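You operate a simulated robot arm through the tools that you are given. There is no shell and no other tool. Be economical: measure what you need, move in short steps, check, and stop when the job is done.

You run a simulated robot arm. Do the job below in one go: nothing can be reset, and whatever is moved stays where it is left.

## Task
Fish the rotten potato out of the water basin and fill it to the line.
Fine: potato into the grey bin; pump the trolley up to bench height before you lift the can, stand it back there and leave the deck up.

It is judged by the outcome, as a careful person would: the job done as asked, and still so three seconds after it is handed in. It fails if anything else is knocked over, pushed out of place, dropped, spilled or broken.

## Robot
A 6-joint arm with a two-finger parallel gripper on a trunk, on a base that drives. Base frame: it is fixed to the floor where the robot stands at the start and does not move with it; the origin is under the middle of the robot, x ahead of it, y to its left, z up. Units: cm, rad, N and s.
With the tool pointing down near the work surface it reaches from about 20 to 44 cm from the robot's upright axis, wherever it stands. Its first joint turns from -2.897 to 2.897 rad. Places, roughly: grey bin [50, -120, 70]; trolley pump handle [50, 90, 90]; trolley deck [80, 50, 60]; water basin [50, 0, 70]; top of the trolley deck [80, 50, 60]; trolley release lever [80, 90, 110]. Payload 4.1 kg.
The TCP is the grasp point between the finger pads, 2.3 cm short of the fingertips. In the tool frame z runs along the fingers and y along their closing line. Largest opening 9.4 cm; finger width 3.8, thickness 1; the body of the gripper, 5.4 by 9.6 cm, starts 3.9 cm behind the TCP.
Orientation is told as [roll, pitch, yaw] about the base's x, y, z axes, in that order, counted from this pose: with the fingers straight down and closing along the base's y, the tool's x points along the base's -x, its y along +y and its z along -z.

## Interface
- The arm moves only by the tool jog_arm. Its argument "deltas" is a list of rows, each an object of numbers (a shift or turn left out is 0, a gripper value left out holds the last): "x", "y", "z": the shift along the tool's x, y, z in units of 50 mm (1.0 is 50 mm); "ax", "ay", "az": the turn, a rotation vector about the tool's x, y, z in units of 8 degrees (1.0 is 8 degrees). In form: [{"x": .., "y": .., "z": .., "ax": .., "ay": .., "az": ..}, ...]. A call has 1 to 12 rows; each row shifts and turns the commanded pose from where the row before left it, along the tool's axes as they then stand. "claw" is the opening, from 0 (shut) to 1 (fully open), set as the call begins (left out, the last holds). A call with a number of a shift or a turn outside -1 to 1 is refused whole. A row lasts 0.2 s, in which the tool goes at most 5 cm and 0.15 rad; a call with a longer step from one row to the next is refused whole, and so is a gripper value outside its range. Where a pose cannot be reached the arm comes as near as it can. A force on the tool above 40 N (or 10 N above the force at the start of the call, whichever is more), or a blocked arm, ends the call early, and 0.2 s more pass. The fingers move at their own pace (about 4.5 cm/s each) and stop on an object; they squeeze with about 36 N. The grip force told is the motor's: it shows also when the fingers shut on nothing. Time passes only in rows, and 0.2 s behind the last, so rows that do not move let the fingers close. It gives the time, the measured TCP pose, the force on the tool (base axes), the opening and the grip force at its end, in the units of the frame above (readings bear some noise).
- Cameras (640 x 400 px; columns grow to the right, rows downward): "scene" is now at [0.81, 21.68, 142.46]; the picture's right is [0.48, -0.88, 0.00], its down [-0.72, -0.39, -0.57] and it looks along [0.50, 0.27, -0.82] (base axes); focal length 255 px, centre (320, 200). "wrist" rides on the gripper at [8.7, 1.6, -7.5] in the tool frame; the picture's right is [-0.18, 0.98, 0.00], its down [-0.58, -0.11, -0.81] and it looks along [-0.79, -0.15, 0.59] (tool axes); focal length 243 px, centre (320, 200). There is no depth. A picture from a camera that has moved, and an enlarged one, comes with that camera's place and axes in the base frame and with its lens. The place of the scene camera against the robot may be out by one fixed shift of up to 1.2 cm in any direction.
- snapshot(camera): a new picture of that camera. It takes no simulated time.
- slide_trunk(by): slides the trunk up (or, below 0, down) by that many cm; the arm and the scene camera ride with it, the base frame stays. It gives what a move gives, with no picture.
- base_move(legs): drives the robot by 1 to 6 legs, each [ahead, turn to the left] in cm and rad, along the robot's own axes; the way and the turn of a leg run together, so that a leg with both is an arc; at most 150 cm and 3.142 rad a leg. The arm and the cameras ride along, it lands a little off, and it stops where it bumps. It gives what a move gives.
- pan_tilt(pan, tilt): turns the head with the scene camera to pan (to the left, within 2.705 rad either way) and tilt (down, from -0.506 to 1.204), counted from straight ahead of the robot. It gives what a move gives.
- zoom(camera, box): a new picture of the part [left, top, right, bottom] of that camera's present view, enlarged. It takes no simulated time.
- hand_in(): hands the job in; it is judged then, once.

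Work in short steps. Places have to be worked out from the pictures, the camera data and where the tool is seen: move nearer, look again, correct. Check each grasp and each placing, and mend what went wrong. You have 120 turns and 82 pictures in all, those below and enlarged ones among them. Open the gripper and draw the arm clear of the work before you hand the job in, unless the task says otherwise; then end with one line.

The tools are called after "Call:" as a command line: name --argument value ..., lists and objects as JSON in quotes. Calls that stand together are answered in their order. jog_arm: Moves the arm, as the interface text tells. Its arguments: {"type":"object","properties":{"deltas":{"type":"array","items":{"type":"object","properties":{"x":{"type":"number"},"y":{"type":"number"},"z":{"type":"number"},"ax":{"type":"number"},"ay":{"type":"number"},"az":{"type":"number"}}}},"claw":{"type":"number"}},"required":["deltas"]} The other tools are called the same way: slide_trunk (by) slides the trunk up or down; base_move (legs) drives the base; pan_tilt (pan, tilt) turns the head that bears the scene camera; snapshot (camera) takes a picture; zoom (camera, box) takes an enlarged picture of a part of a camera's view; hand_in () hands the job in.

At the start:

```text
time_s: 0.0
position: [48.58, 11.1, 112.75]
tcp_rot: [-0.001, 0.002, -0.005]
ft_force: [-0.1, 0.4, 0.7]
width: 9.38
finger_force: 0.0
trunk travel left (down, up): [-40.0, 19.0]
robot x, y, heading: [0.22, 1.77, 0.001]
head pan, tilt: [0.499, 0.97]
```

scene: 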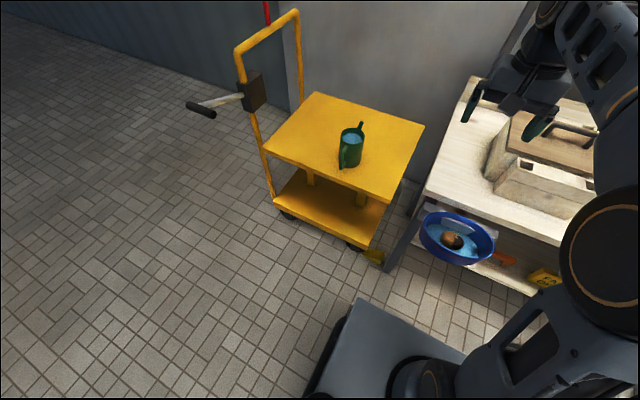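
wrist: 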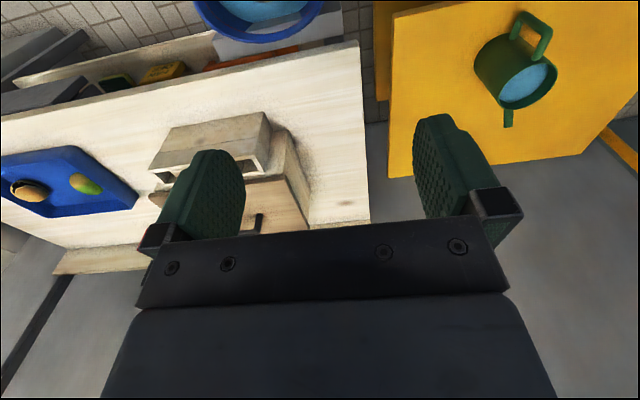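

I'll look around first: straight ahead, towards the bin and towards the pump.

Call:
pan_tilt --pan 0.0 --tilt 0.9

Call:
snapshot --camera "scene"

Call:
pan_tilt --pan -1.0 --tilt 0.7

Call:
snapshot --camera "scene"

Call:
pan_tilt --pan 0.8 --tilt 0.6

Call:
snapshot --camera "scene"

```text
time_s: 0.9
position: [48.58, 11.07, 112.76]
tcp_rot: [0.0, 0.0, -0.007]
ft_force: [-1.0, -0.4, 0.4]
width: 9.4
finger_force: 0.0
trunk travel left (down, up): [-40.0, 19.0]
robot x, y, heading: [0.11, 1.61, 0.003]
head pan, tilt: [0.0, 0.901]
```

```text
79 pictures are left
camera scene: at [2.08, 18.27, 142.97], right [0.0, -1.0, 0.0], down [-0.78, 0.0, -0.62], along [0.62, 0.0, -0.78], focal length 255 px, centre (320, 200)
```

scene: 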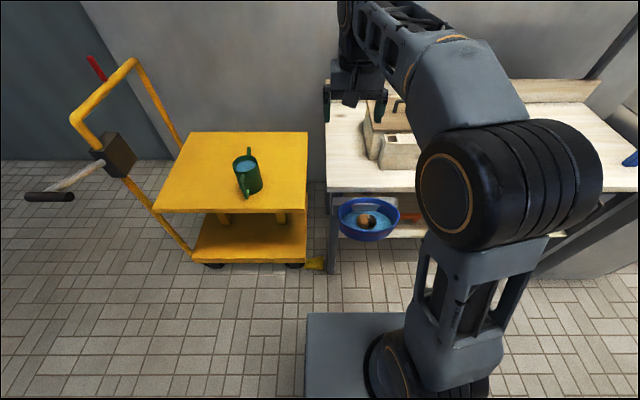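

```text
time_s: 2.2
position: [48.57, 11.11, 112.76]
tcp_rot: [0.001, -0.001, -0.006]
ft_force: [0.6, -0.2, 0.1]
width: 9.42
finger_force: 0.0
trunk travel left (down, up): [-40.0, 19.0]
robot x, y, heading: [0.38, 1.46, 0.001]
head pan, tilt: [-1.0, 0.7]
```

```text
78 pictures are left
camera scene: at [-0.88, 11.11, 144.59], right [-0.84, -0.54, 0.0], down [-0.35, 0.54, -0.76], along [0.41, -0.64, -0.64], focal length 255 px, centre (320, 200)
```

scene: 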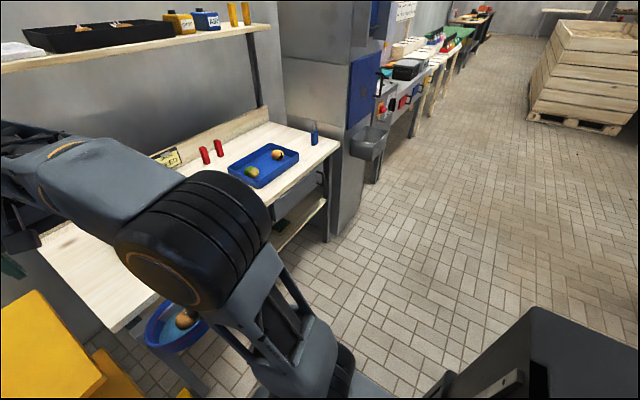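

```text
time_s: 4.0
position: [48.79, 11.09, 112.82]
tcp_rot: [0.0, 0.0, -0.008]
ft_force: [-0.4, -0.1, 0.5]
width: 9.39
finger_force: 0.1
trunk travel left (down, up): [-40.0, 19.0]
robot x, y, heading: [0.2, 0.8, -0.001]
head pan, tilt: [0.799, 0.6]
```

```text
77 pictures are left
camera scene: at [0.69, 24.59, 145.45], right [0.72, -0.7, 0.0], down [-0.39, -0.4, -0.83], along [0.58, 0.59, -0.56], focal length 255 px, centre (320, 200)
```

scene: 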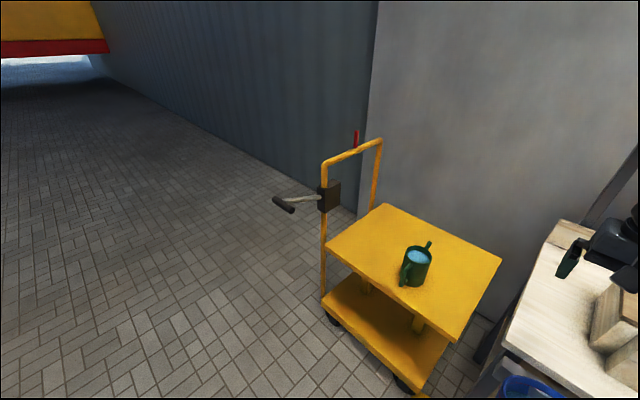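

The trolley deck seems to be at roughly x 63–110, y 23–85, with the can near (71,48). I'll zoom in on the basin, can and pump.

Call:
pan_tilt --pan 0.2 --tilt 0.9

Call:
zoom --camera "scene" --box '[340, 120, 580, 270]'

Call:
zoom --camera "scene" --box '[100, 50, 420, 250]'

```text
time_s: 5.0
position: [48.65, 11.11, 112.87]
tcp_rot: [0.0, 0.0, -0.006]
ft_force: [-0.2, -1.1, -0.6]
width: 9.41
finger_force: 0.1
trunk travel left (down, up): [-40.0, 19.0]
robot x, y, heading: [-0.06, 0.97, -0.0]
head pan, tilt: [0.201, 0.901]
```

```text
2.67 times, centred on (460, 195) of scene
camera zoom: at [1.93, 19.77, 142.98], right [0.2, -0.98, 0.0], down [-0.77, -0.16, -0.62], along [0.61, 0.12, -0.78], focal length 680 px, centre (-53, 213)
```

zoom: 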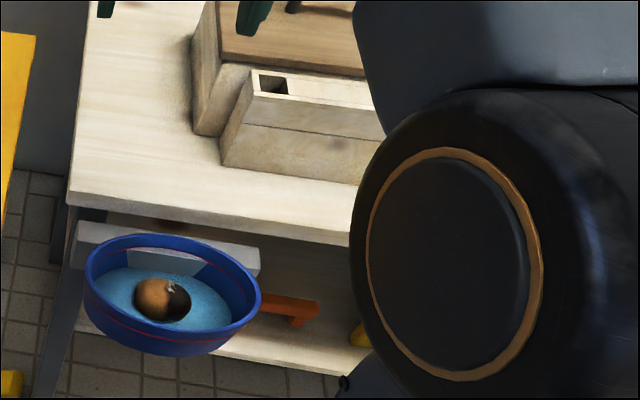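

```text
2.00 times, centred on (260, 150) of scene
camera zoom: at [1.93, 19.77, 142.98], right [0.2, -0.98, 0.0], down [-0.77, -0.16, -0.62], along [0.61, 0.12, -0.78], focal length 510 px, centre (440, 300)
```

zoom: 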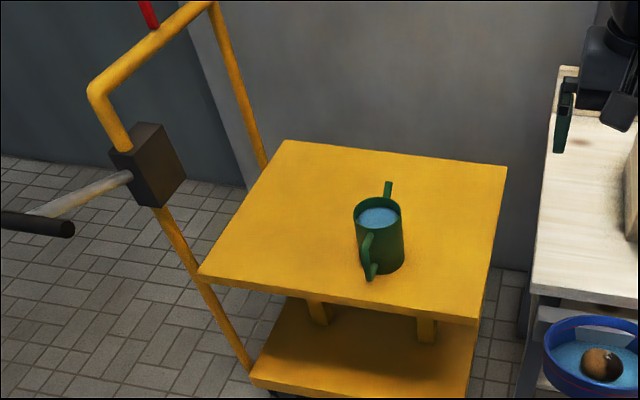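

Triangulating puts the can rim near (68.6, 44.4, 79) and the bench corner near (54.6, 15.5, 83). I'll draw the arm back and sideways so the wrist camera can see into the basin.

Call:
jog_arm --deltas '[{"x": 0.9, "y": -0.6}, {"x": 0.9, "y": -0.6}, {"x": 0.9, "y": -0.6}, {}]'

Call:
snapshot --camera "wrist"

Call:
snapshot --camera "scene"

```text
refused: row 1 steps farther than a row can; nothing moved
```

```text
74 pictures are left
camera wrist: at [39.9, 12.66, 120.22], right [0.19, 0.98, 0.0], down [0.58, -0.11, 0.81], along [0.79, -0.15, -0.59], focal length 243 px, centre (320, 200)
```

wrist: 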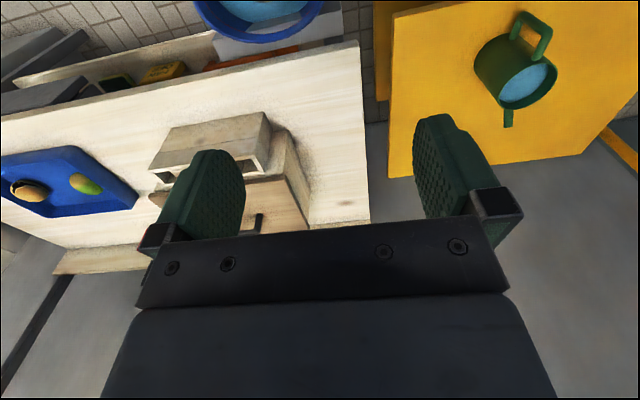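

```text
73 pictures are left
camera scene: at [1.93, 19.77, 142.98], right [0.2, -0.98, 0.0], down [-0.77, -0.16, -0.62], along [0.61, 0.12, -0.78], focal length 255 px, centre (320, 200)
```

scene: 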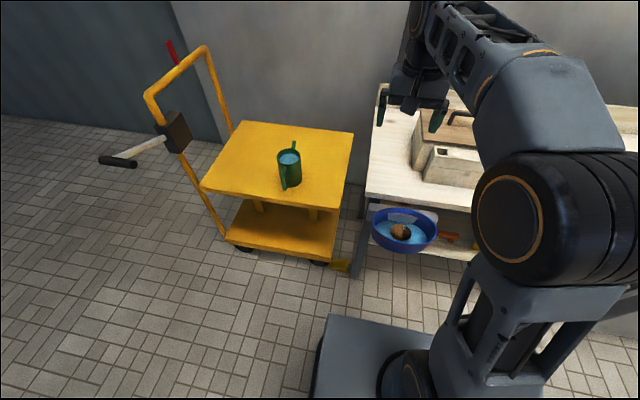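

The row was refused because its combined step was over 5 cm. I'll retry with shorter steps.

Call:
jog_arm --deltas '[{"x": 0.8, "y": -0.45}, {"x": 0.8, "y": -0.45}, {"x": 0.8, "y": -0.45}, {"x": 0.6, "y": -0.4}, {}]'

Call:
snapshot --camera "wrist"

```text
time_s: 6.2
position: [33.43, 2.49, 112.72]
tcp_rot: [-0.001, 0.001, -0.008]
ft_force: [0.9, 0.7, 0.2]
width: 9.41
finger_force: 0.0
trunk travel left (down, up): [-40.0, 19.0]
robot x, y, heading: [0.0, 1.18, -0.0]
head pan, tilt: [0.201, 0.901]
```

```text
72 pictures are left
camera wrist: at [24.65, 4.0, 120.15], right [0.19, 0.98, 0.0], down [0.58, -0.11, 0.81], along [0.79, -0.15, -0.59], focal length 243 px, centre (320, 200)
```

wrist: 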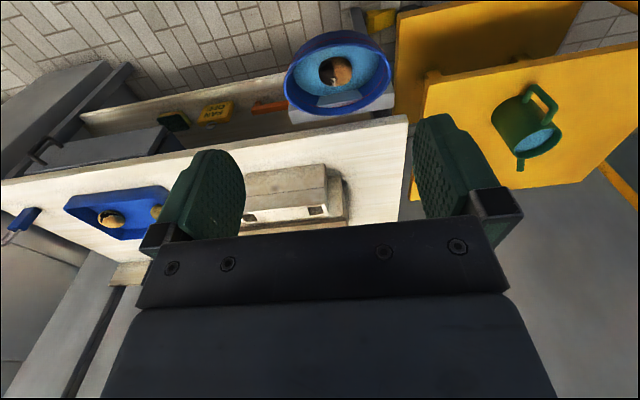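

The basin is now in the wrist view. I'll zoom in on it and on the can for their shape.

Call:
zoom --camera "wrist" --box '[260, 10, 420, 110]'

Call:
zoom --camera "wrist" --box '[450, 60, 610, 190]'

```text
4.00 times, centred on (340, 60) of wrist
camera zoom: at [24.65, 4.0, 120.15], right [0.19, 0.98, 0.0], down [0.58, -0.11, 0.81], along [0.79, -0.15, -0.59], focal length 970 px, centre (240, 760)
```

zoom: 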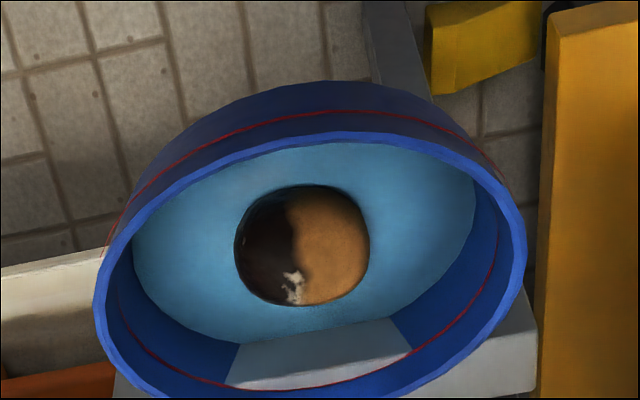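

```text
3.08 times, centred on (530, 125) of wrist
camera zoom: at [24.65, 4.0, 120.15], right [0.19, 0.98, 0.0], down [0.58, -0.11, 0.81], along [0.79, -0.15, -0.59], focal length 746 px, centre (-326, 431)
```

zoom: 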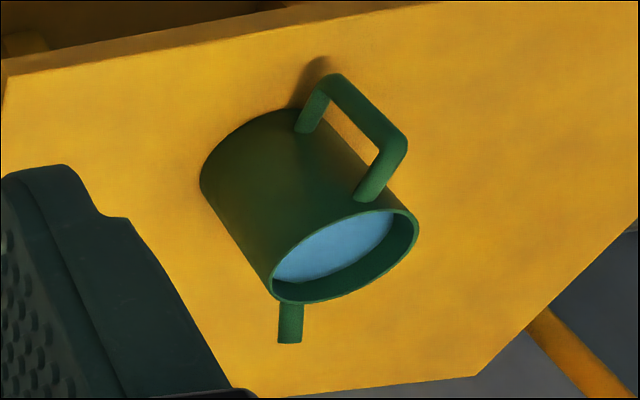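

The potato is roughly 6.5 cm across, in an oval basin about 20 cm wide, and the can has a D-handle facing the robot with its spout opposite. I'll lower the trunk 20 cm for a second view to triangulate from.

Call:
slide_trunk --by -20

Call:
snapshot --camera "wrist"

Call:
snapshot --camera "scene"

```text
time_s: 8.4
position: [33.53, 2.42, 92.72]
tcp_rot: [0.0, 0.001, -0.007]
ft_force: [-0.1, -0.1, 0.4]
width: 9.4
finger_force: 0.0
trunk travel left (down, up): [-20.0, 39.0]
robot x, y, heading: [-0.01, 1.36, 0.001]
head pan, tilt: [0.201, 0.901]
```

```text
69 pictures are left
camera wrist: at [24.71, 4.03, 100.15], right [0.19, 0.98, 0.0], down [0.58, -0.11, 0.81], along [0.79, -0.15, -0.59], focal length 243 px, centre (320, 200)
```

wrist: 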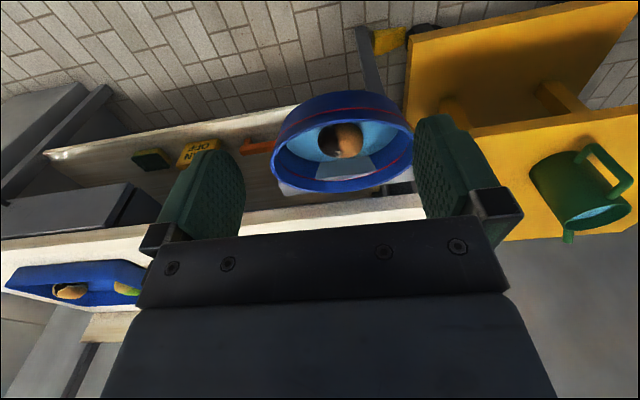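

```text
68 pictures are left
camera scene: at [1.92, 19.76, 122.98], right [0.2, -0.98, 0.0], down [-0.77, -0.16, -0.62], along [0.61, 0.12, -0.78], focal length 255 px, centre (320, 200)
```

scene: 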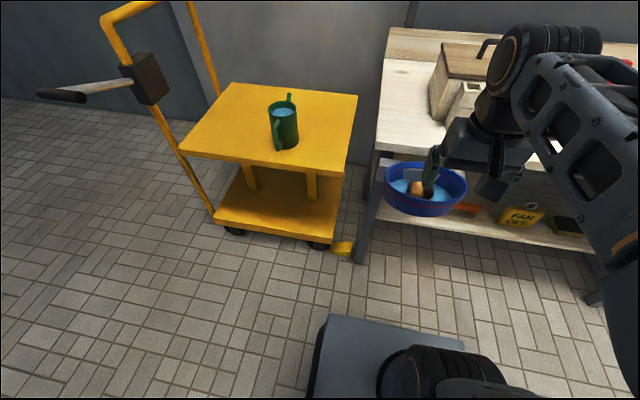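

Two wrist views put the potato at about (46.8, 2.7, 74) and the basin rim at x 41–54, y −9–12, z about 77. I'll move above the potato at the present height and check.

Call:
jog_arm --deltas '[{"x": -0.9}, {"x": -0.9}, {"x": -0.86, "y": 0.06}, {}]' --claw 1

Call:
snapshot --camera "wrist"

Call:
snapshot --camera "scene"

```text
time_s: 9.4
position: [46.81, 2.67, 92.47]
tcp_rot: [-0.001, 0.0, -0.007]
ft_force: [0.4, 0.0, 0.2]
width: 9.4
finger_force: 0.0
trunk travel left (down, up): [-20.0, 39.0]
robot x, y, heading: [0.16, 1.71, 0.001]
head pan, tilt: [0.201, 0.901]
```

```text
67 pictures are left
camera wrist: at [38.1, 4.17, 99.94], right [0.19, 0.98, 0.0], down [0.58, -0.11, 0.81], along [0.79, -0.15, -0.59], focal length 243 px, centre (320, 200)
```

wrist: 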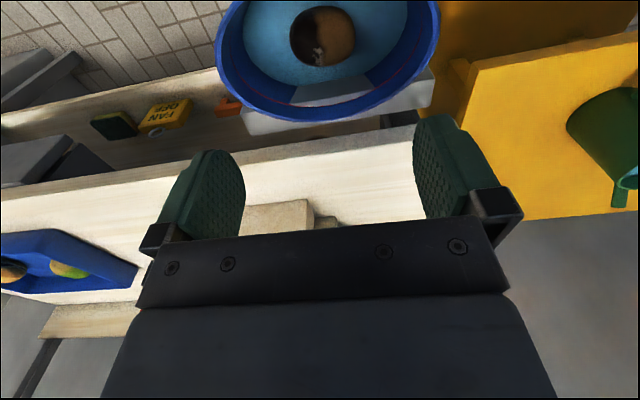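

```text
66 pictures are left
camera scene: at [1.94, 19.76, 122.97], right [0.2, -0.98, 0.0], down [-0.77, -0.16, -0.62], along [0.61, 0.12, -0.78], focal length 255 px, centre (320, 200)
```

scene: 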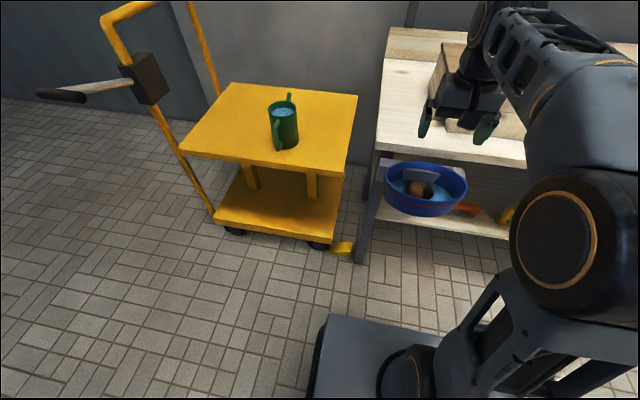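

Refined, the potato is at (47.5, 2.6, 73). I'll shift 0.7 cm forward, lower 10 cm with the trunk, and check alignment.

Call:
jog_arm --deltas '[{"x": -0.14}, {}]'

Call:
slide_trunk --by -10

Call:
zoom --camera "scene" --box '[320, 80, 560, 230]'

```text
time_s: 10.0
position: [47.36, 2.49, 92.48]
tcp_rot: [-0.002, -0.001, -0.007]
ft_force: [-0.3, 0.0, 0.3]
width: 9.37
finger_force: 0.1
trunk travel left (down, up): [-20.0, 39.0]
robot x, y, heading: [0.26, 1.36, -0.001]
head pan, tilt: [0.201, 0.901]
```

```text
time_s: 11.3
position: [47.33, 2.57, 82.62]
tcp_rot: [-0.001, 0.0, -0.006]
ft_force: [-0.7, 0.7, 0.6]
width: 9.43
finger_force: 0.0
trunk travel left (down, up): [-10.0, 49.0]
robot x, y, heading: [0.29, 1.08, 0.001]
head pan, tilt: [0.201, 0.901]
```

```text
2.67 times, centred on (440, 155) of scene
camera zoom: at [1.92, 19.76, 112.98], right [0.2, -0.98, 0.0], down [-0.77, -0.16, -0.62], along [0.61, 0.12, -0.78], focal length 680 px, centre (0, 320)
```

zoom: 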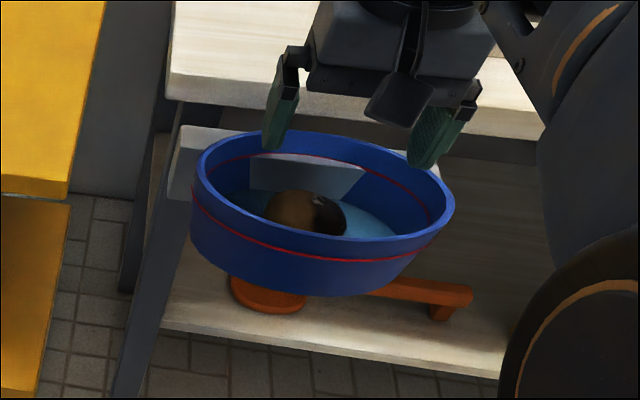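

Projecting my estimate into this view matches the potato to within about 1 cm. I'll nudge 0.4 cm forward, lower 9.5 cm more, and shut the gripper.

Call:
jog_arm --deltas '[{"x": -0.08}, {}]'

Call:
slide_trunk --by -10

Call:
zoom --camera "scene" --box '[320, 20, 560, 170]'

```text
time_s: 11.9
position: [47.8, 2.5, 82.6]
tcp_rot: [0.001, -0.001, -0.008]
ft_force: [-0.2, -0.6, -0.1]
width: 9.41
finger_force: 0.1
trunk travel left (down, up): [-10.0, 49.0]
robot x, y, heading: [0.27, 0.93, 0.007]
head pan, tilt: [0.201, 0.901]
```

```text
time_s: 13.2
position: [47.88, 2.64, 72.85]
tcp_rot: [0.001, -0.008, -0.008]
ft_force: [8.6, 0.3, 32.5]
width: 9.41
finger_force: 0.1
trunk travel left (down, up): [0.0, 59.0]
robot x, y, heading: [-0.27, 1.03, 0.001]
head pan, tilt: [0.201, 0.901]
```

```text
2.67 times, centred on (440, 95) of scene
camera zoom: at [1.83, 19.76, 103.04], right [0.2, -0.98, 0.0], down [-0.77, -0.16, -0.62], along [0.61, 0.12, -0.78], focal length 680 px, centre (0, 480)
```

zoom: 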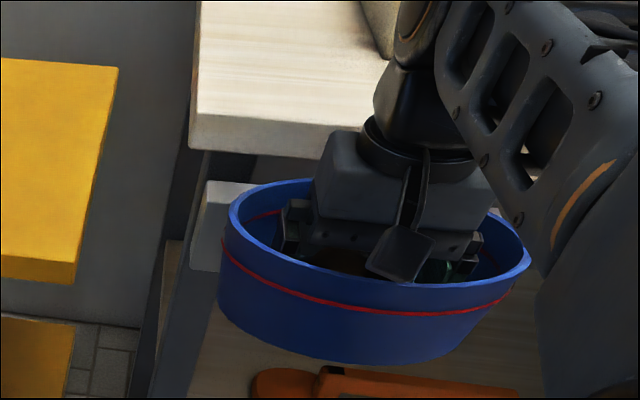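

There's a 32 N upward contact force, so I've bottomed out or pressed on something. I'll raise 1 cm and read the force.

Call:
slide_trunk --by 1.0

Call:
snapshot --camera "wrist"

```text
time_s: 13.8
position: [47.83, 2.6, 73.39]
tcp_rot: [0.0, 0.004, -0.007]
ft_force: [0.7, 1.2, -0.2]
width: 9.38
finger_force: 0.0
trunk travel left (down, up): [-1.0, 58.0]
robot x, y, heading: [0.33, 1.22, 0.003]
head pan, tilt: [0.201, 0.901]
```

```text
63 pictures are left
camera wrist: at [39.14, 4.06, 80.88], right [0.19, 0.98, 0.0], down [0.58, -0.11, 0.8], along [0.79, -0.15, -0.59], focal length 243 px, centre (320, 200)
```

wrist: 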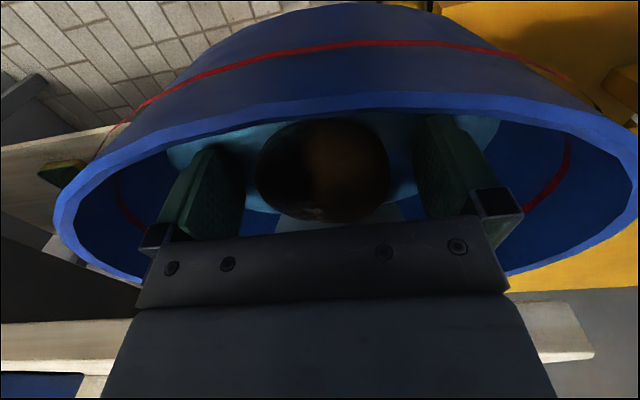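

The force is gone and the potato sits between the fingers. Closing.

Call:
jog_arm --deltas '[{}, {}, {}, {}, {}]' --claw 0

Call:
slide_trunk --by 4

Call:
snapshot --camera "wrist"

```text
time_s: 15.0
position: [47.74, 2.58, 73.54]
tcp_rot: [0.0, -0.001, -0.008]
ft_force: [0.2, 0.7, 0.1]
width: 6.34
finger_force: 36.4
trunk travel left (down, up): [-1.0, 58.0]
robot x, y, heading: [-0.14, 1.57, 0.003]
head pan, tilt: [0.201, 0.901]
```

```text
time_s: 15.8
position: [47.84, 2.33, 77.47]
tcp_rot: [-0.001, 0.001, -0.006]
ft_force: [0.5, -0.4, -0.4]
width: 0.03
finger_force: 35.9
trunk travel left (down, up): [-5.0, 54.0]
robot x, y, heading: [-0.28, 1.52, 0.005]
head pan, tilt: [0.201, 0.901]
```

```text
62 pictures are left
camera wrist: at [39.13, 4.06, 84.99], right [0.19, 0.98, 0.0], down [0.58, -0.11, 0.81], along [0.79, -0.15, -0.59], focal length 243 px, centre (320, 200)
```

wrist: 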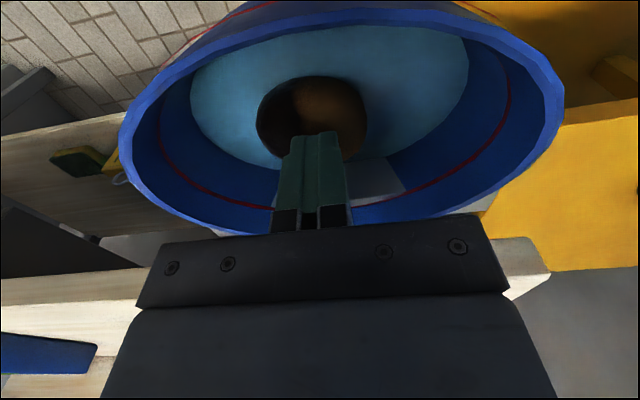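

The potato slipped out because I gripped above its middle. I suspect the wide-open fingers hit the sloping basin floor, so I'll narrow the opening to about 7.4 cm, re-centre on y 2.1 and go deeper.

Call:
jog_arm --deltas '[{"z": -0.4}, {"y": -0.07, "x": -0.04}, {}, {}, {}]' --claw 0.78

Call:
snapshot --camera "wrist"

```text
time_s: 17.0
position: [48.09, 2.08, 79.58]
tcp_rot: [0.0, -0.001, -0.007]
ft_force: [0.0, 0.2, -0.4]
width: 7.35
finger_force: 0.1
trunk travel left (down, up): [-5.0, 54.0]
robot x, y, heading: [-0.19, 1.46, 0.0]
head pan, tilt: [0.201, 0.901]
```

```text
61 pictures are left
camera wrist: at [39.36, 3.69, 86.93], right [0.19, 0.98, 0.0], down [0.58, -0.11, 0.81], along [0.79, -0.15, -0.59], focal length 243 px, centre (320, 200)
```

wrist: 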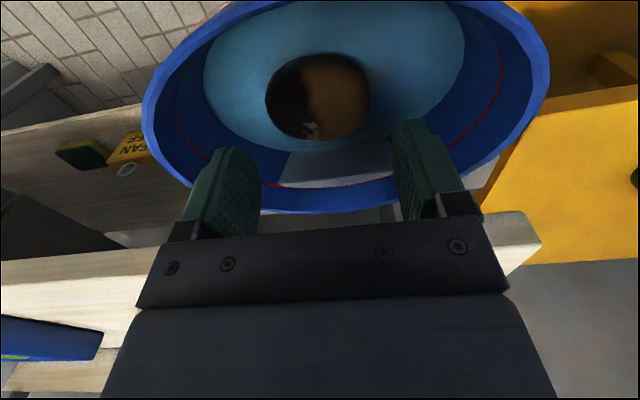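

The potato is at about (47.5, 2.0, 72.5). I'll go back 0.5 cm, descend slowly to z about 72, and watch the force.

Call:
jog_arm --deltas '[{"x": 0.1}, {"z": 0.4}, {"z": 0.4}, {"z": 0.3}, {"z": 0.2}, {"z": 0.2}, {}]'

```text
time_s: 18.5
position: [47.55, 2.1, 72.92]
tcp_rot: [0.001, -0.016, -0.006]
ft_force: [-10.6, 0.4, 16.6]
width: 7.3
finger_force: 0.0
trunk travel left (down, up): [-5.0, 54.0]
robot x, y, heading: [-0.16, 1.08, -0.005]
head pan, tilt: [0.201, 0.901]
stopped in row 7: the force on the tool passed its limit (the readings are from after the stop); the commanded pose is now the measured one
```

It touches at z 72.9 again, so this is as deep as it goes; it's still 0.6 cm deeper than last time. I'll raise a hair, close, and lift slowly.

Call:
jog_arm --deltas '[{"z": -0.03}, {}, {}, {}, {}]' --claw 0

Call:
snapshot --camera "wrist"

Call:
jog_arm --deltas '[{"z": -0.06}, {"z": -0.06}, {"z": -0.06}, {"z": -0.06}, {"z": -0.06}]'

Call:
snapshot --camera "wrist"

```text
time_s: 19.7
position: [47.61, 2.26, 72.95]
tcp_rot: [0.001, -0.017, -0.008]
ft_force: [1.5, 1.2, 12.3]
width: 6.33
finger_force: 36.1
trunk travel left (down, up): [-5.0, 54.0]
robot x, y, heading: [-0.05, 1.49, 0.001]
head pan, tilt: [0.201, 0.901]
```

```text
60 pictures are left
camera wrist: at [38.79, 3.71, 80.22], right [0.19, 0.98, 0.0], down [0.57, -0.11, 0.82], along [0.8, -0.15, -0.58], focal length 243 px, centre (320, 200)
```

wrist: 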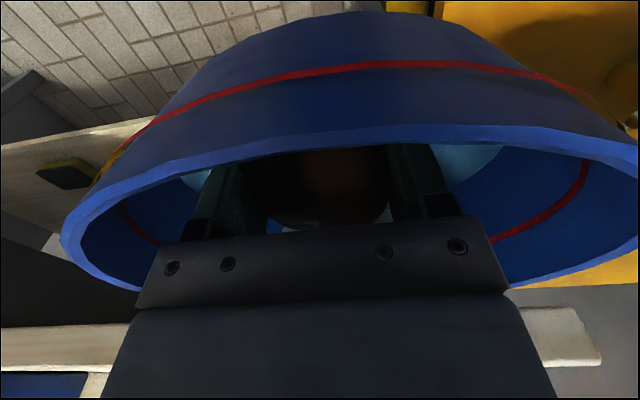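

```text
time_s: 20.9
position: [47.45, 2.14, 74.3]
tcp_rot: [0.0, -0.016, -0.007]
ft_force: [0.4, -1.0, -1.5]
width: 6.37
finger_force: 36.1
trunk travel left (down, up): [-5.0, 54.0]
robot x, y, heading: [0.09, 1.79, 0.002]
head pan, tilt: [0.201, 0.901]
```

```text
59 pictures are left
camera wrist: at [38.73, 3.69, 81.65], right [0.19, 0.98, 0.0], down [0.57, -0.11, 0.81], along [0.8, -0.15, -0.58], focal length 243 px, centre (320, 200)
```

wrist: 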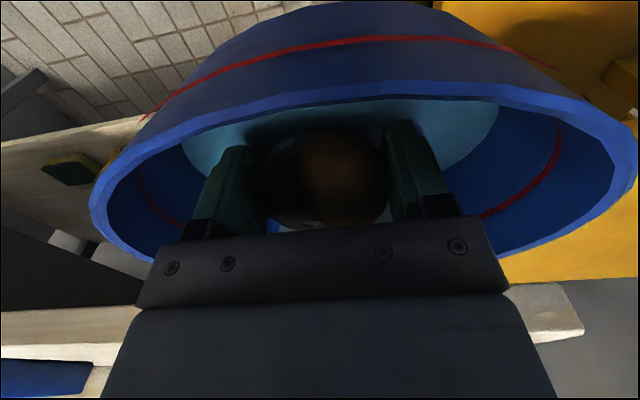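

The width is holding at 6.37 and the potato rises with the fingers. I'll keep lifting slowly.

Call:
jog_arm --deltas '[{"z": -0.08}, {"z": -0.1}, {"z": -0.1}, {"z": -0.12}, {"z": -0.14}, {"z": -0.16}, {"z": -0.18}, {"z": -0.2}, {"z": -0.2}, {"z": -0.2}, {"z": -0.2}, {"z": -0.1}]'

Call:
snapshot --camera "wrist"

```text
time_s: 23.5
position: [47.43, 2.24, 83.27]
tcp_rot: [0.0, -0.014, -0.007]
ft_force: [0.7, -0.3, -0.8]
width: 6.31
finger_force: 36.1
trunk travel left (down, up): [-5.0, 54.0]
robot x, y, heading: [-0.28, 1.64, 0.001]
head pan, tilt: [0.201, 0.901]
```

```text
58 pictures are left
camera wrist: at [38.62, 3.66, 90.54], right [0.19, 0.98, 0.0], down [0.57, -0.11, 0.81], along [0.8, -0.15, -0.58], focal length 243 px, centre (320, 200)
```

wrist: 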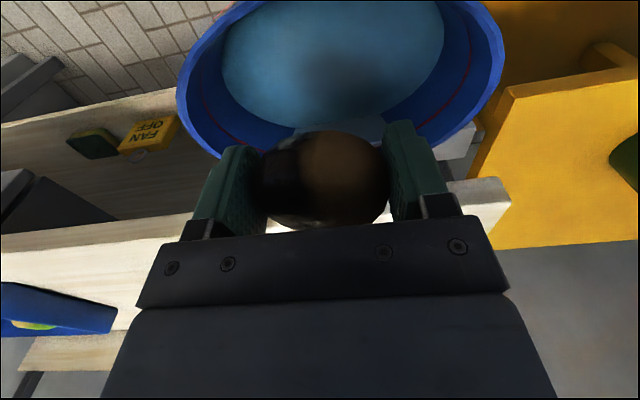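

The potato is clear of the water. I'll draw the arm back, raise the trunk, then look at the bin before driving.

Call:
jog_arm --deltas '[{"z": -0.4}, {"x": 0.3, "z": -0.3}, {"x": 0.5}, {"x": 0.6}, {"x": 0.6}, {"x": 0.6}, {"x": 0.3}]'

Call:
slide_trunk --by 15

Call:
pan_tilt --pan -1.2 --tilt 0.6

Call:
snapshot --camera "scene"

```text
time_s: 25.1
position: [32.87, 2.32, 86.46]
tcp_rot: [0.0, -0.012, -0.008]
ft_force: [0.7, 0.5, -1.3]
width: 6.33
finger_force: 35.7
trunk travel left (down, up): [-5.0, 54.0]
robot x, y, heading: [-0.09, 1.16, 0.001]
head pan, tilt: [0.201, 0.901]
```

```text
time_s: 26.8
position: [32.79, 2.36, 101.48]
tcp_rot: [-0.002, -0.015, -0.007]
ft_force: [-0.5, -0.2, -0.5]
width: 6.34
finger_force: 35.8
trunk travel left (down, up): [-20.0, 39.0]
robot x, y, heading: [-0.2, 1.13, 0.001]
head pan, tilt: [0.201, 0.901]
```

```text
time_s: 28.4
position: [32.82, 2.26, 101.57]
tcp_rot: [0.0, -0.014, -0.007]
ft_force: [0.4, -0.3, -0.5]
width: 6.32
finger_force: 35.7
trunk travel left (down, up): [-20.0, 39.0]
robot x, y, heading: [0.01, 1.27, -0.0]
head pan, tilt: [-1.201, 0.6]
```

```text
57 pictures are left
camera scene: at [-2.27, 10.02, 125.45], right [-0.93, -0.36, 0.0], down [-0.2, 0.53, -0.83], along [0.3, -0.77, -0.56], focal length 255 px, centre (320, 200)
```

scene: 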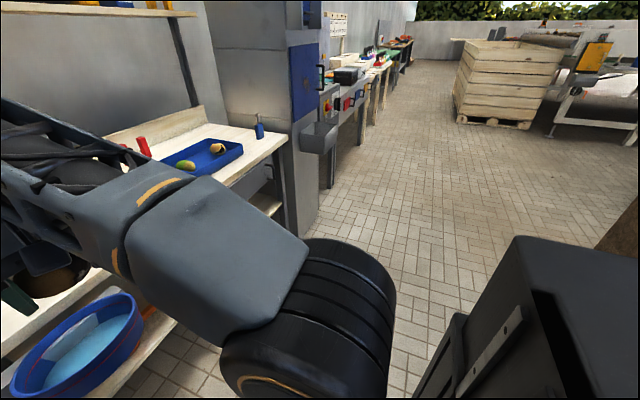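

The bin hangs near (50, −122), in front of the column. I'll turn right, drive 118 cm, turn back left, then look.

Call:
base_move --legs '[[0, -1.571], [118, 0], [0, 1.571]]'

Call:
pan_tilt --pan 0.2 --tilt 0.8

Call:
snapshot --camera "scene"

Call:
snapshot --camera "wrist"

```text
time_s: 41.9
position: [34.57, -114.75, 101.58]
tcp_rot: [0.0, -0.016, 0.003]
ft_force: [-0.4, 0.2, -0.6]
width: 6.33
finger_force: 36.4
trunk travel left (down, up): [-20.0, 39.0]
robot x, y, heading: [1.81, -116.39, 0.011]
head pan, tilt: [-1.201, 0.6]
```

```text
time_s: 43.5
position: [34.36, -114.75, 101.56]
tcp_rot: [0.001, -0.016, 0.003]
ft_force: [0.1, -0.1, -0.5]
width: 6.32
finger_force: 36.0
trunk travel left (down, up): [-20.0, 39.0]
robot x, y, heading: [1.19, -116.04, 0.009]
head pan, tilt: [0.201, 0.799]
```

```text
56 pictures are left
camera scene: at [3.76, -97.49, 123.76], right [0.21, -0.98, 0.0], down [-0.7, -0.15, -0.7], along [0.68, 0.15, -0.72], focal length 255 px, centre (320, 200)
```

scene: 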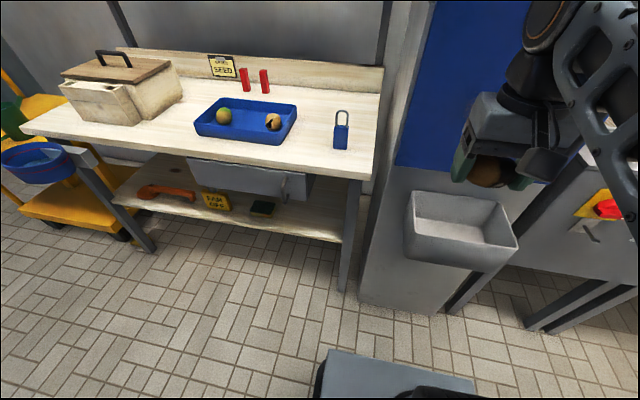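

```text
55 pictures are left
camera wrist: at [25.57, -113.27, 108.84], right [0.18, 0.98, 0.0], down [0.57, -0.11, 0.81], along [0.8, -0.15, -0.58], focal length 243 px, centre (320, 200)
```

wrist: 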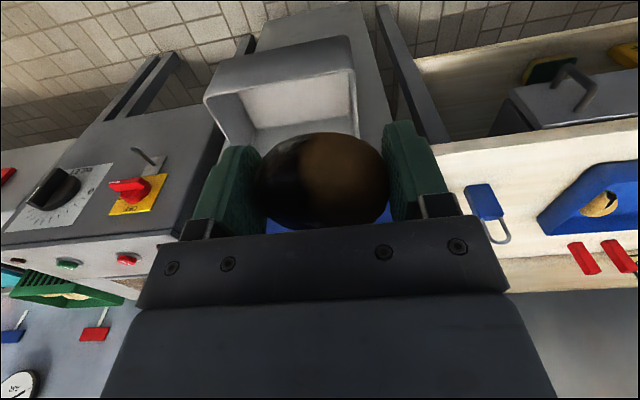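

The bin opening is centred near (47, −121, 76). I'll bring the potato over it at the present height and look.

Call:
jog_arm --deltas '[{"x": -0.6, "y": -0.3}, {"x": -0.6, "y": -0.3}, {"x": -0.6, "y": -0.3}, {"x": -0.5, "y": -0.2}, {}]'

Call:
snapshot --camera "wrist"

Call:
snapshot --camera "scene"

```text
time_s: 44.7
position: [45.93, -120.01, 101.67]
tcp_rot: [0.0, -0.014, 0.006]
ft_force: [-0.1, -0.3, -1.0]
width: 6.32
finger_force: 36.1
trunk travel left (down, up): [-20.0, 39.0]
robot x, y, heading: [1.83, -116.03, 0.011]
head pan, tilt: [0.201, 0.799]
```

```text
54 pictures are left
camera wrist: at [37.08, -118.64, 108.94], right [0.18, 0.98, 0.0], down [0.57, -0.11, 0.81], along [0.8, -0.14, -0.58], focal length 243 px, centre (320, 200)
```

wrist: 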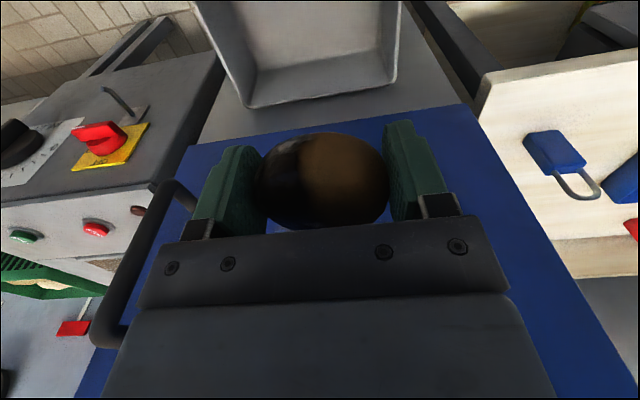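

```text
53 pictures are left
camera scene: at [3.78, -97.49, 123.76], right [0.21, -0.98, 0.0], down [-0.7, -0.15, -0.7], along [0.68, 0.15, -0.72], focal length 255 px, centre (320, 200)
```

scene: 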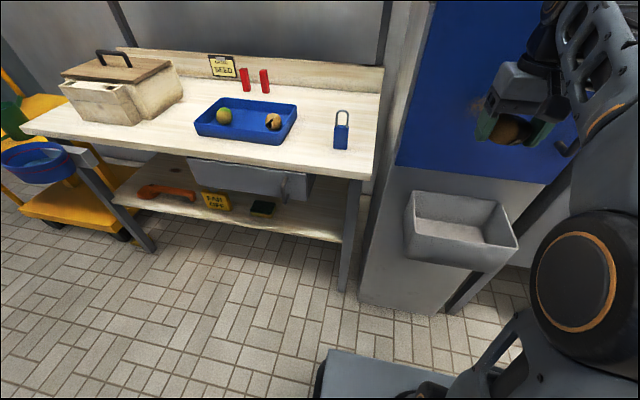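

The bin rim spans x 45.5–58 and y −111 to −134 at z about 74, so its middle is at (52, −122.5). I'll drive forward 5 cm, shift the arm sideways, and lower.

Call:
base_move --legs '[[5, 0]]'

Call:
jog_arm --deltas '[{"y": -0.45}, {"z": 0.6}, {"z": 0.6}, {"z": 0.6}, {}]'

Call:
snapshot --camera "scene"

Call:
snapshot --camera "wrist"

```text
time_s: 45.7
position: [50.64, -120.04, 101.72]
tcp_rot: [0.001, -0.003, 0.003]
ft_force: [-3.5, -0.2, 0.0]
width: 6.36
finger_force: 36.3
trunk travel left (down, up): [-20.0, 39.0]
robot x, y, heading: [6.41, -116.22, 0.012]
head pan, tilt: [0.201, 0.799]
stopped in leg 1: the force on the tool passed its limit (the readings are from after the stop); the commanded pose is now the measured one
```

```text
time_s: 46.9
position: [50.62, -122.49, 92.64]
tcp_rot: [0.0, -0.005, 0.003]
ft_force: [-0.2, -0.5, -0.7]
width: 6.35
finger_force: 36.1
trunk travel left (down, up): [-20.0, 39.0]
robot x, y, heading: [6.68, -116.25, 0.009]
head pan, tilt: [0.201, 0.799]
```

```text
52 pictures are left
camera scene: at [8.78, -97.43, 123.76], right [0.21, -0.98, 0.0], down [-0.7, -0.15, -0.7], along [0.68, 0.15, -0.72], focal length 255 px, centre (320, 200)
```

scene: 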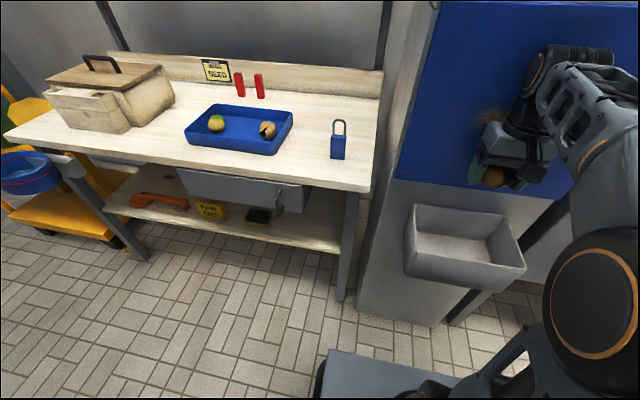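

```text
51 pictures are left
camera wrist: at [41.84, -120.91, 100.05], right [0.18, 0.98, 0.0], down [0.58, -0.11, 0.81], along [0.79, -0.15, -0.59], focal length 243 px, centre (320, 200)
```

wrist: 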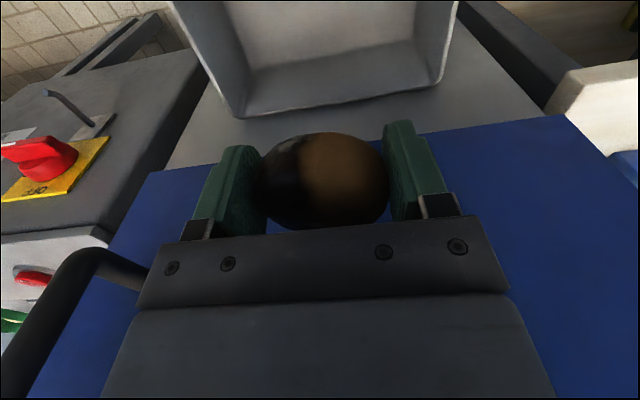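

The wrist lightly brushed the blue panel on the way in, and there's no force now. I'll back off 1.5 cm and tilt the tool so the fingers lean forward and the wrist stays clear, then lower with the trunk.

Call:
jog_arm --deltas '[{"x": 0.3}, {"ay": -0.9}, {"ay": -0.9}, {"ay": -0.7}, {}]'

Call:
slide_trunk --by -9

Call:
snapshot --camera "scene"

Call:
snapshot --camera "wrist"

```text
time_s: 48.1
position: [49.15, -122.32, 92.65]
tcp_rot: [-0.002, -0.354, 0.003]
ft_force: [0.0, 0.0, -0.2]
width: 6.35
finger_force: 35.5
trunk travel left (down, up): [-20.0, 39.0]
robot x, y, heading: [6.79, -116.27, 0.013]
head pan, tilt: [0.201, 0.799]
```

```text
time_s: 49.4
position: [49.08, -122.35, 83.65]
tcp_rot: [0.0, -0.352, 0.003]
ft_force: [-1.3, -1.0, -0.9]
width: 6.32
finger_force: 36.2
trunk travel left (down, up): [-11.0, 48.0]
robot x, y, heading: [6.36, -116.09, 0.012]
head pan, tilt: [0.201, 0.799]
```

```text
50 pictures are left
camera scene: at [8.79, -97.43, 114.77], right [0.21, -0.98, 0.0], down [-0.7, -0.15, -0.7], along [0.68, 0.15, -0.72], focal length 255 px, centre (320, 200)
```

scene: 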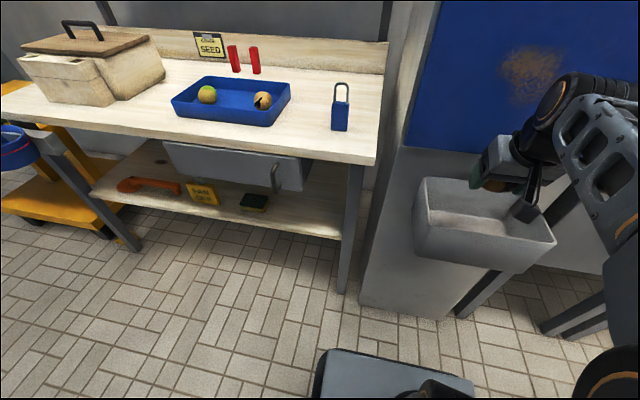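

```text
49 pictures are left
camera wrist: at [38.37, -120.87, 87.63], right [0.17, 0.98, 0.06], down [0.27, -0.11, 0.96], along [0.95, -0.15, -0.28], focal length 243 px, centre (320, 200)
```

wrist: 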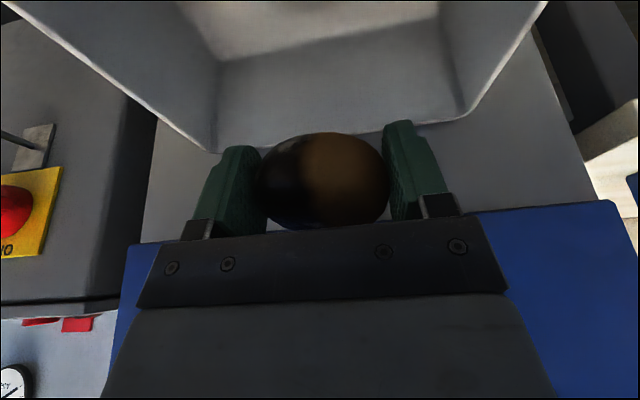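

The tilted tool is clear of the panel and over the bin. I'll lower 7 cm more so the potato is just inside, then open.

Call:
slide_trunk --by -7

Call:
snapshot --camera "scene"

```text
time_s: 50.5
position: [49.1, -122.3, 76.66]
tcp_rot: [-0.001, -0.354, 0.003]
ft_force: [-0.7, -0.4, -0.7]
width: 6.31
finger_force: 35.9
trunk travel left (down, up): [-4.0, 55.0]
robot x, y, heading: [6.98, -115.86, 0.014]
head pan, tilt: [0.201, 0.799]
```

```text
48 pictures are left
camera scene: at [8.79, -97.43, 107.76], right [0.21, -0.98, 0.0], down [-0.7, -0.15, -0.7], along [0.68, 0.15, -0.72], focal length 255 px, centre (320, 200)
```

scene: 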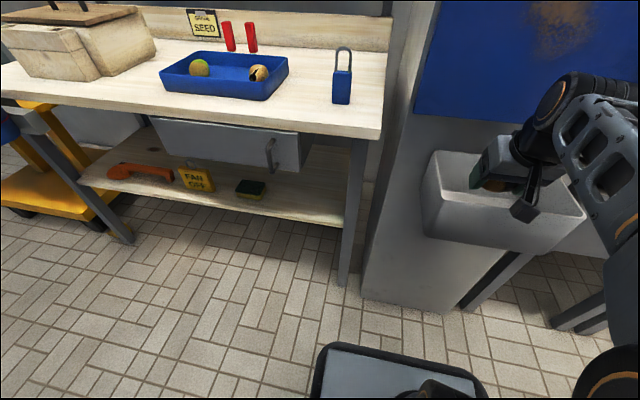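

The potato is inside the bin opening. I'll release it, then raise back up.

Call:
jog_arm --deltas '[{}, {}, {}, {}]' --claw 1

Call:
slide_trunk --by 24

Call:
snapshot --camera "scene"

```text
time_s: 51.5
position: [49.19, -122.27, 76.61]
tcp_rot: [0.0, -0.353, 0.005]
ft_force: [0.3, -0.2, 0.4]
width: 9.39
finger_force: 0.0
trunk travel left (down, up): [-4.0, 55.0]
robot x, y, heading: [6.6, -115.88, 0.009]
head pan, tilt: [0.201, 0.799]
```

```text
time_s: 54.0
position: [49.21, -122.32, 100.56]
tcp_rot: [0.0, -0.353, 0.003]
ft_force: [-0.1, -0.1, 0.0]
width: 9.42
finger_force: 0.1
trunk travel left (down, up): [-28.0, 31.0]
robot x, y, heading: [6.49, -116.31, 0.007]
head pan, tilt: [0.201, 0.799]
```

```text
47 pictures are left
camera scene: at [8.78, -97.43, 131.76], right [0.21, -0.98, 0.0], down [-0.7, -0.15, -0.7], along [0.68, 0.15, -0.72], focal length 255 px, centre (320, 200)
```

scene: 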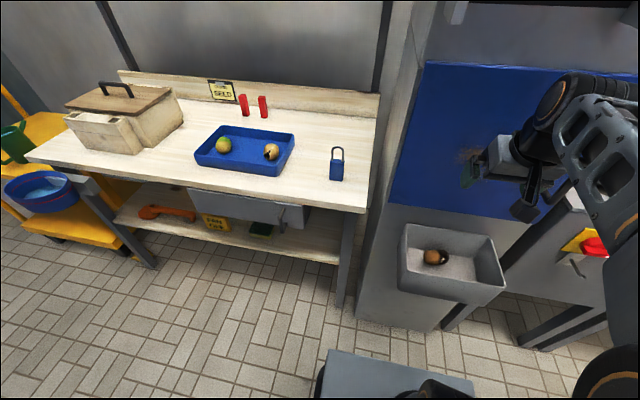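

The potato is in the bin. Now the pump: views at two heights put its T-grip along y at about (44.5, 83–94, 92), pivoting at the box near (62, 87, 88). I'll straighten and retract the tool, back off and drive there.

Call:
jog_arm --deltas '[{"x": 0.6}, {"x": 0.6}, {"x": 0.6, "ay": 0.9}, {"x": 0.6, "ay": 0.9}, {"ay": 0.73}, {}]'

Call:
base_move --legs '[[-14, 0], [0, 1.56], [204, 0], [0, -1.571]]'

Call:
pan_tilt --pan 0.0 --tilt 0.7

Call:
snapshot --camera "scene"

Call:
snapshot --camera "wrist"

```text
time_s: 55.4
position: [37.86, -122.32, 96.76]
tcp_rot: [0.0, 0.0, 0.004]
ft_force: [0.1, -0.3, 0.3]
width: 9.4
finger_force: 0.0
trunk travel left (down, up): [-28.0, 31.0]
robot x, y, heading: [6.52, -116.08, 0.011]
head pan, tilt: [0.201, 0.799]
```

```text
refused: 204 is not a number from -150 to 150
```

```text
time_s: 56.1
position: [37.84, -122.3, 96.71]
tcp_rot: [0.0, 0.003, 0.003]
ft_force: [-0.2, -0.4, 0.5]
width: 9.39
finger_force: 0.0
trunk travel left (down, up): [-28.0, 31.0]
robot x, y, heading: [6.36, -116.47, 0.009]
head pan, tilt: [0.0, 0.7]
```

```text
46 pictures are left
camera scene: at [9.39, -99.03, 132.59], right [0.01, -1.0, 0.0], down [-0.64, -0.01, -0.76], along [0.76, 0.01, -0.64], focal length 255 px, centre (320, 200)
```

scene: 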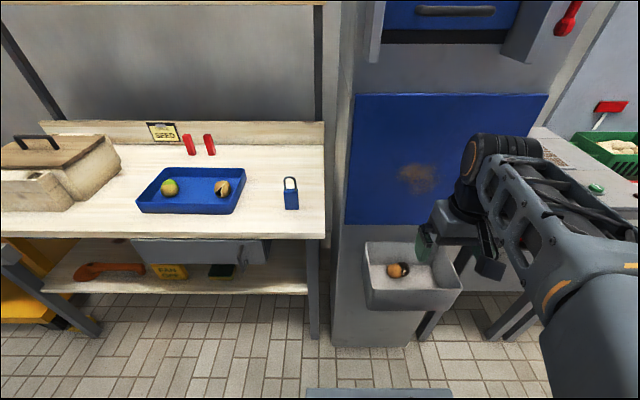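

```text
45 pictures are left
camera wrist: at [29.1, -120.88, 104.27], right [0.18, 0.98, 0.0], down [0.58, -0.11, 0.81], along [0.79, -0.15, -0.59], focal length 243 px, centre (320, 200)
```

wrist: 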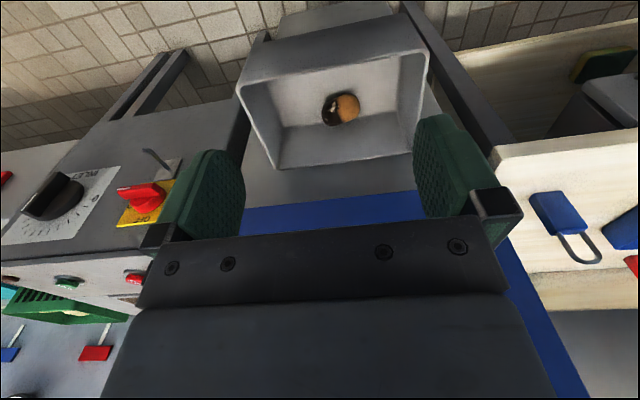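

The drive was refused because no leg may exceed 150 cm; the pictures confirm the potato is safely in the bin. I'll split the leg in two.

Call:
base_move --legs '[[-14, 0], [0, 1.56], [102, 0], [102, 0], [0, -1.571]]'

Call:
snapshot --camera "scene"

Call:
snapshot --camera "wrist"

```text
time_s: 74.8
position: [22.01, 82.13, 96.85]
tcp_rot: [0.0, 0.003, 0.008]
ft_force: [0.2, -0.5, 0.1]
width: 9.4
finger_force: 0.0
trunk travel left (down, up): [-28.0, 31.0]
robot x, y, heading: [-9.25, 87.67, 0.017]
head pan, tilt: [0.0, 0.7]
```

```text
44 pictures are left
camera scene: at [-6.55, 105.24, 132.59], right [0.01, -1.0, 0.0], down [-0.64, -0.01, -0.76], along [0.76, 0.01, -0.64], focal length 255 px, centre (320, 200)
```

scene: 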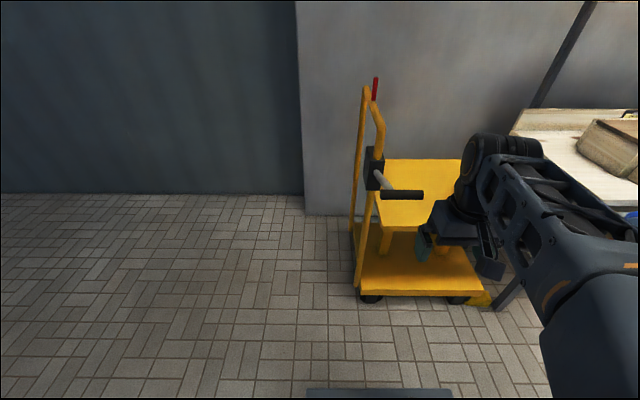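

```text
43 pictures are left
camera wrist: at [13.26, 83.48, 104.27], right [0.18, 0.98, 0.0], down [0.58, -0.1, 0.81], along [0.79, -0.14, -0.59], focal length 243 px, centre (320, 200)
```

wrist: 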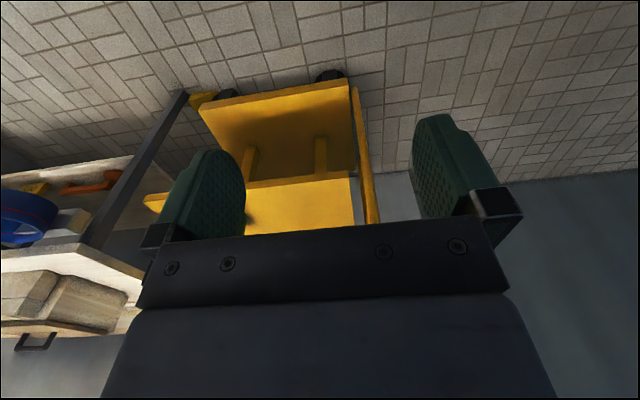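

The T-grip shows at x about 44, y 79–90.6, z about 92, with the lever joining near its left end. I'll zoom for detail.

Call:
zoom --camera "scene" --box '[320, 60, 480, 310]'

```text
1.60 times, centred on (400, 185) of scene
camera zoom: at [-6.55, 105.24, 132.59], right [0.01, -1.0, 0.0], down [-0.64, -0.01, -0.76], along [0.76, 0.01, -0.64], focal length 408 px, centre (192, 224)
```

zoom: 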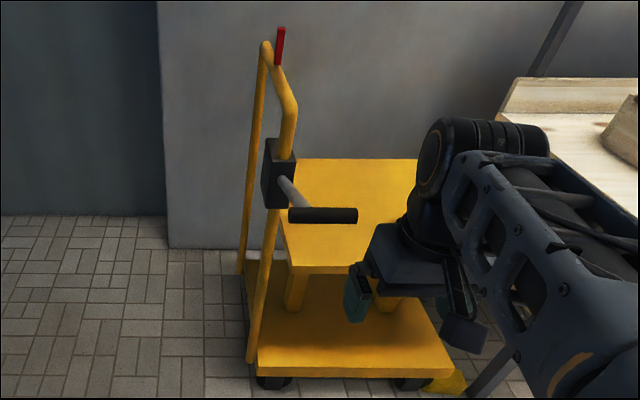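

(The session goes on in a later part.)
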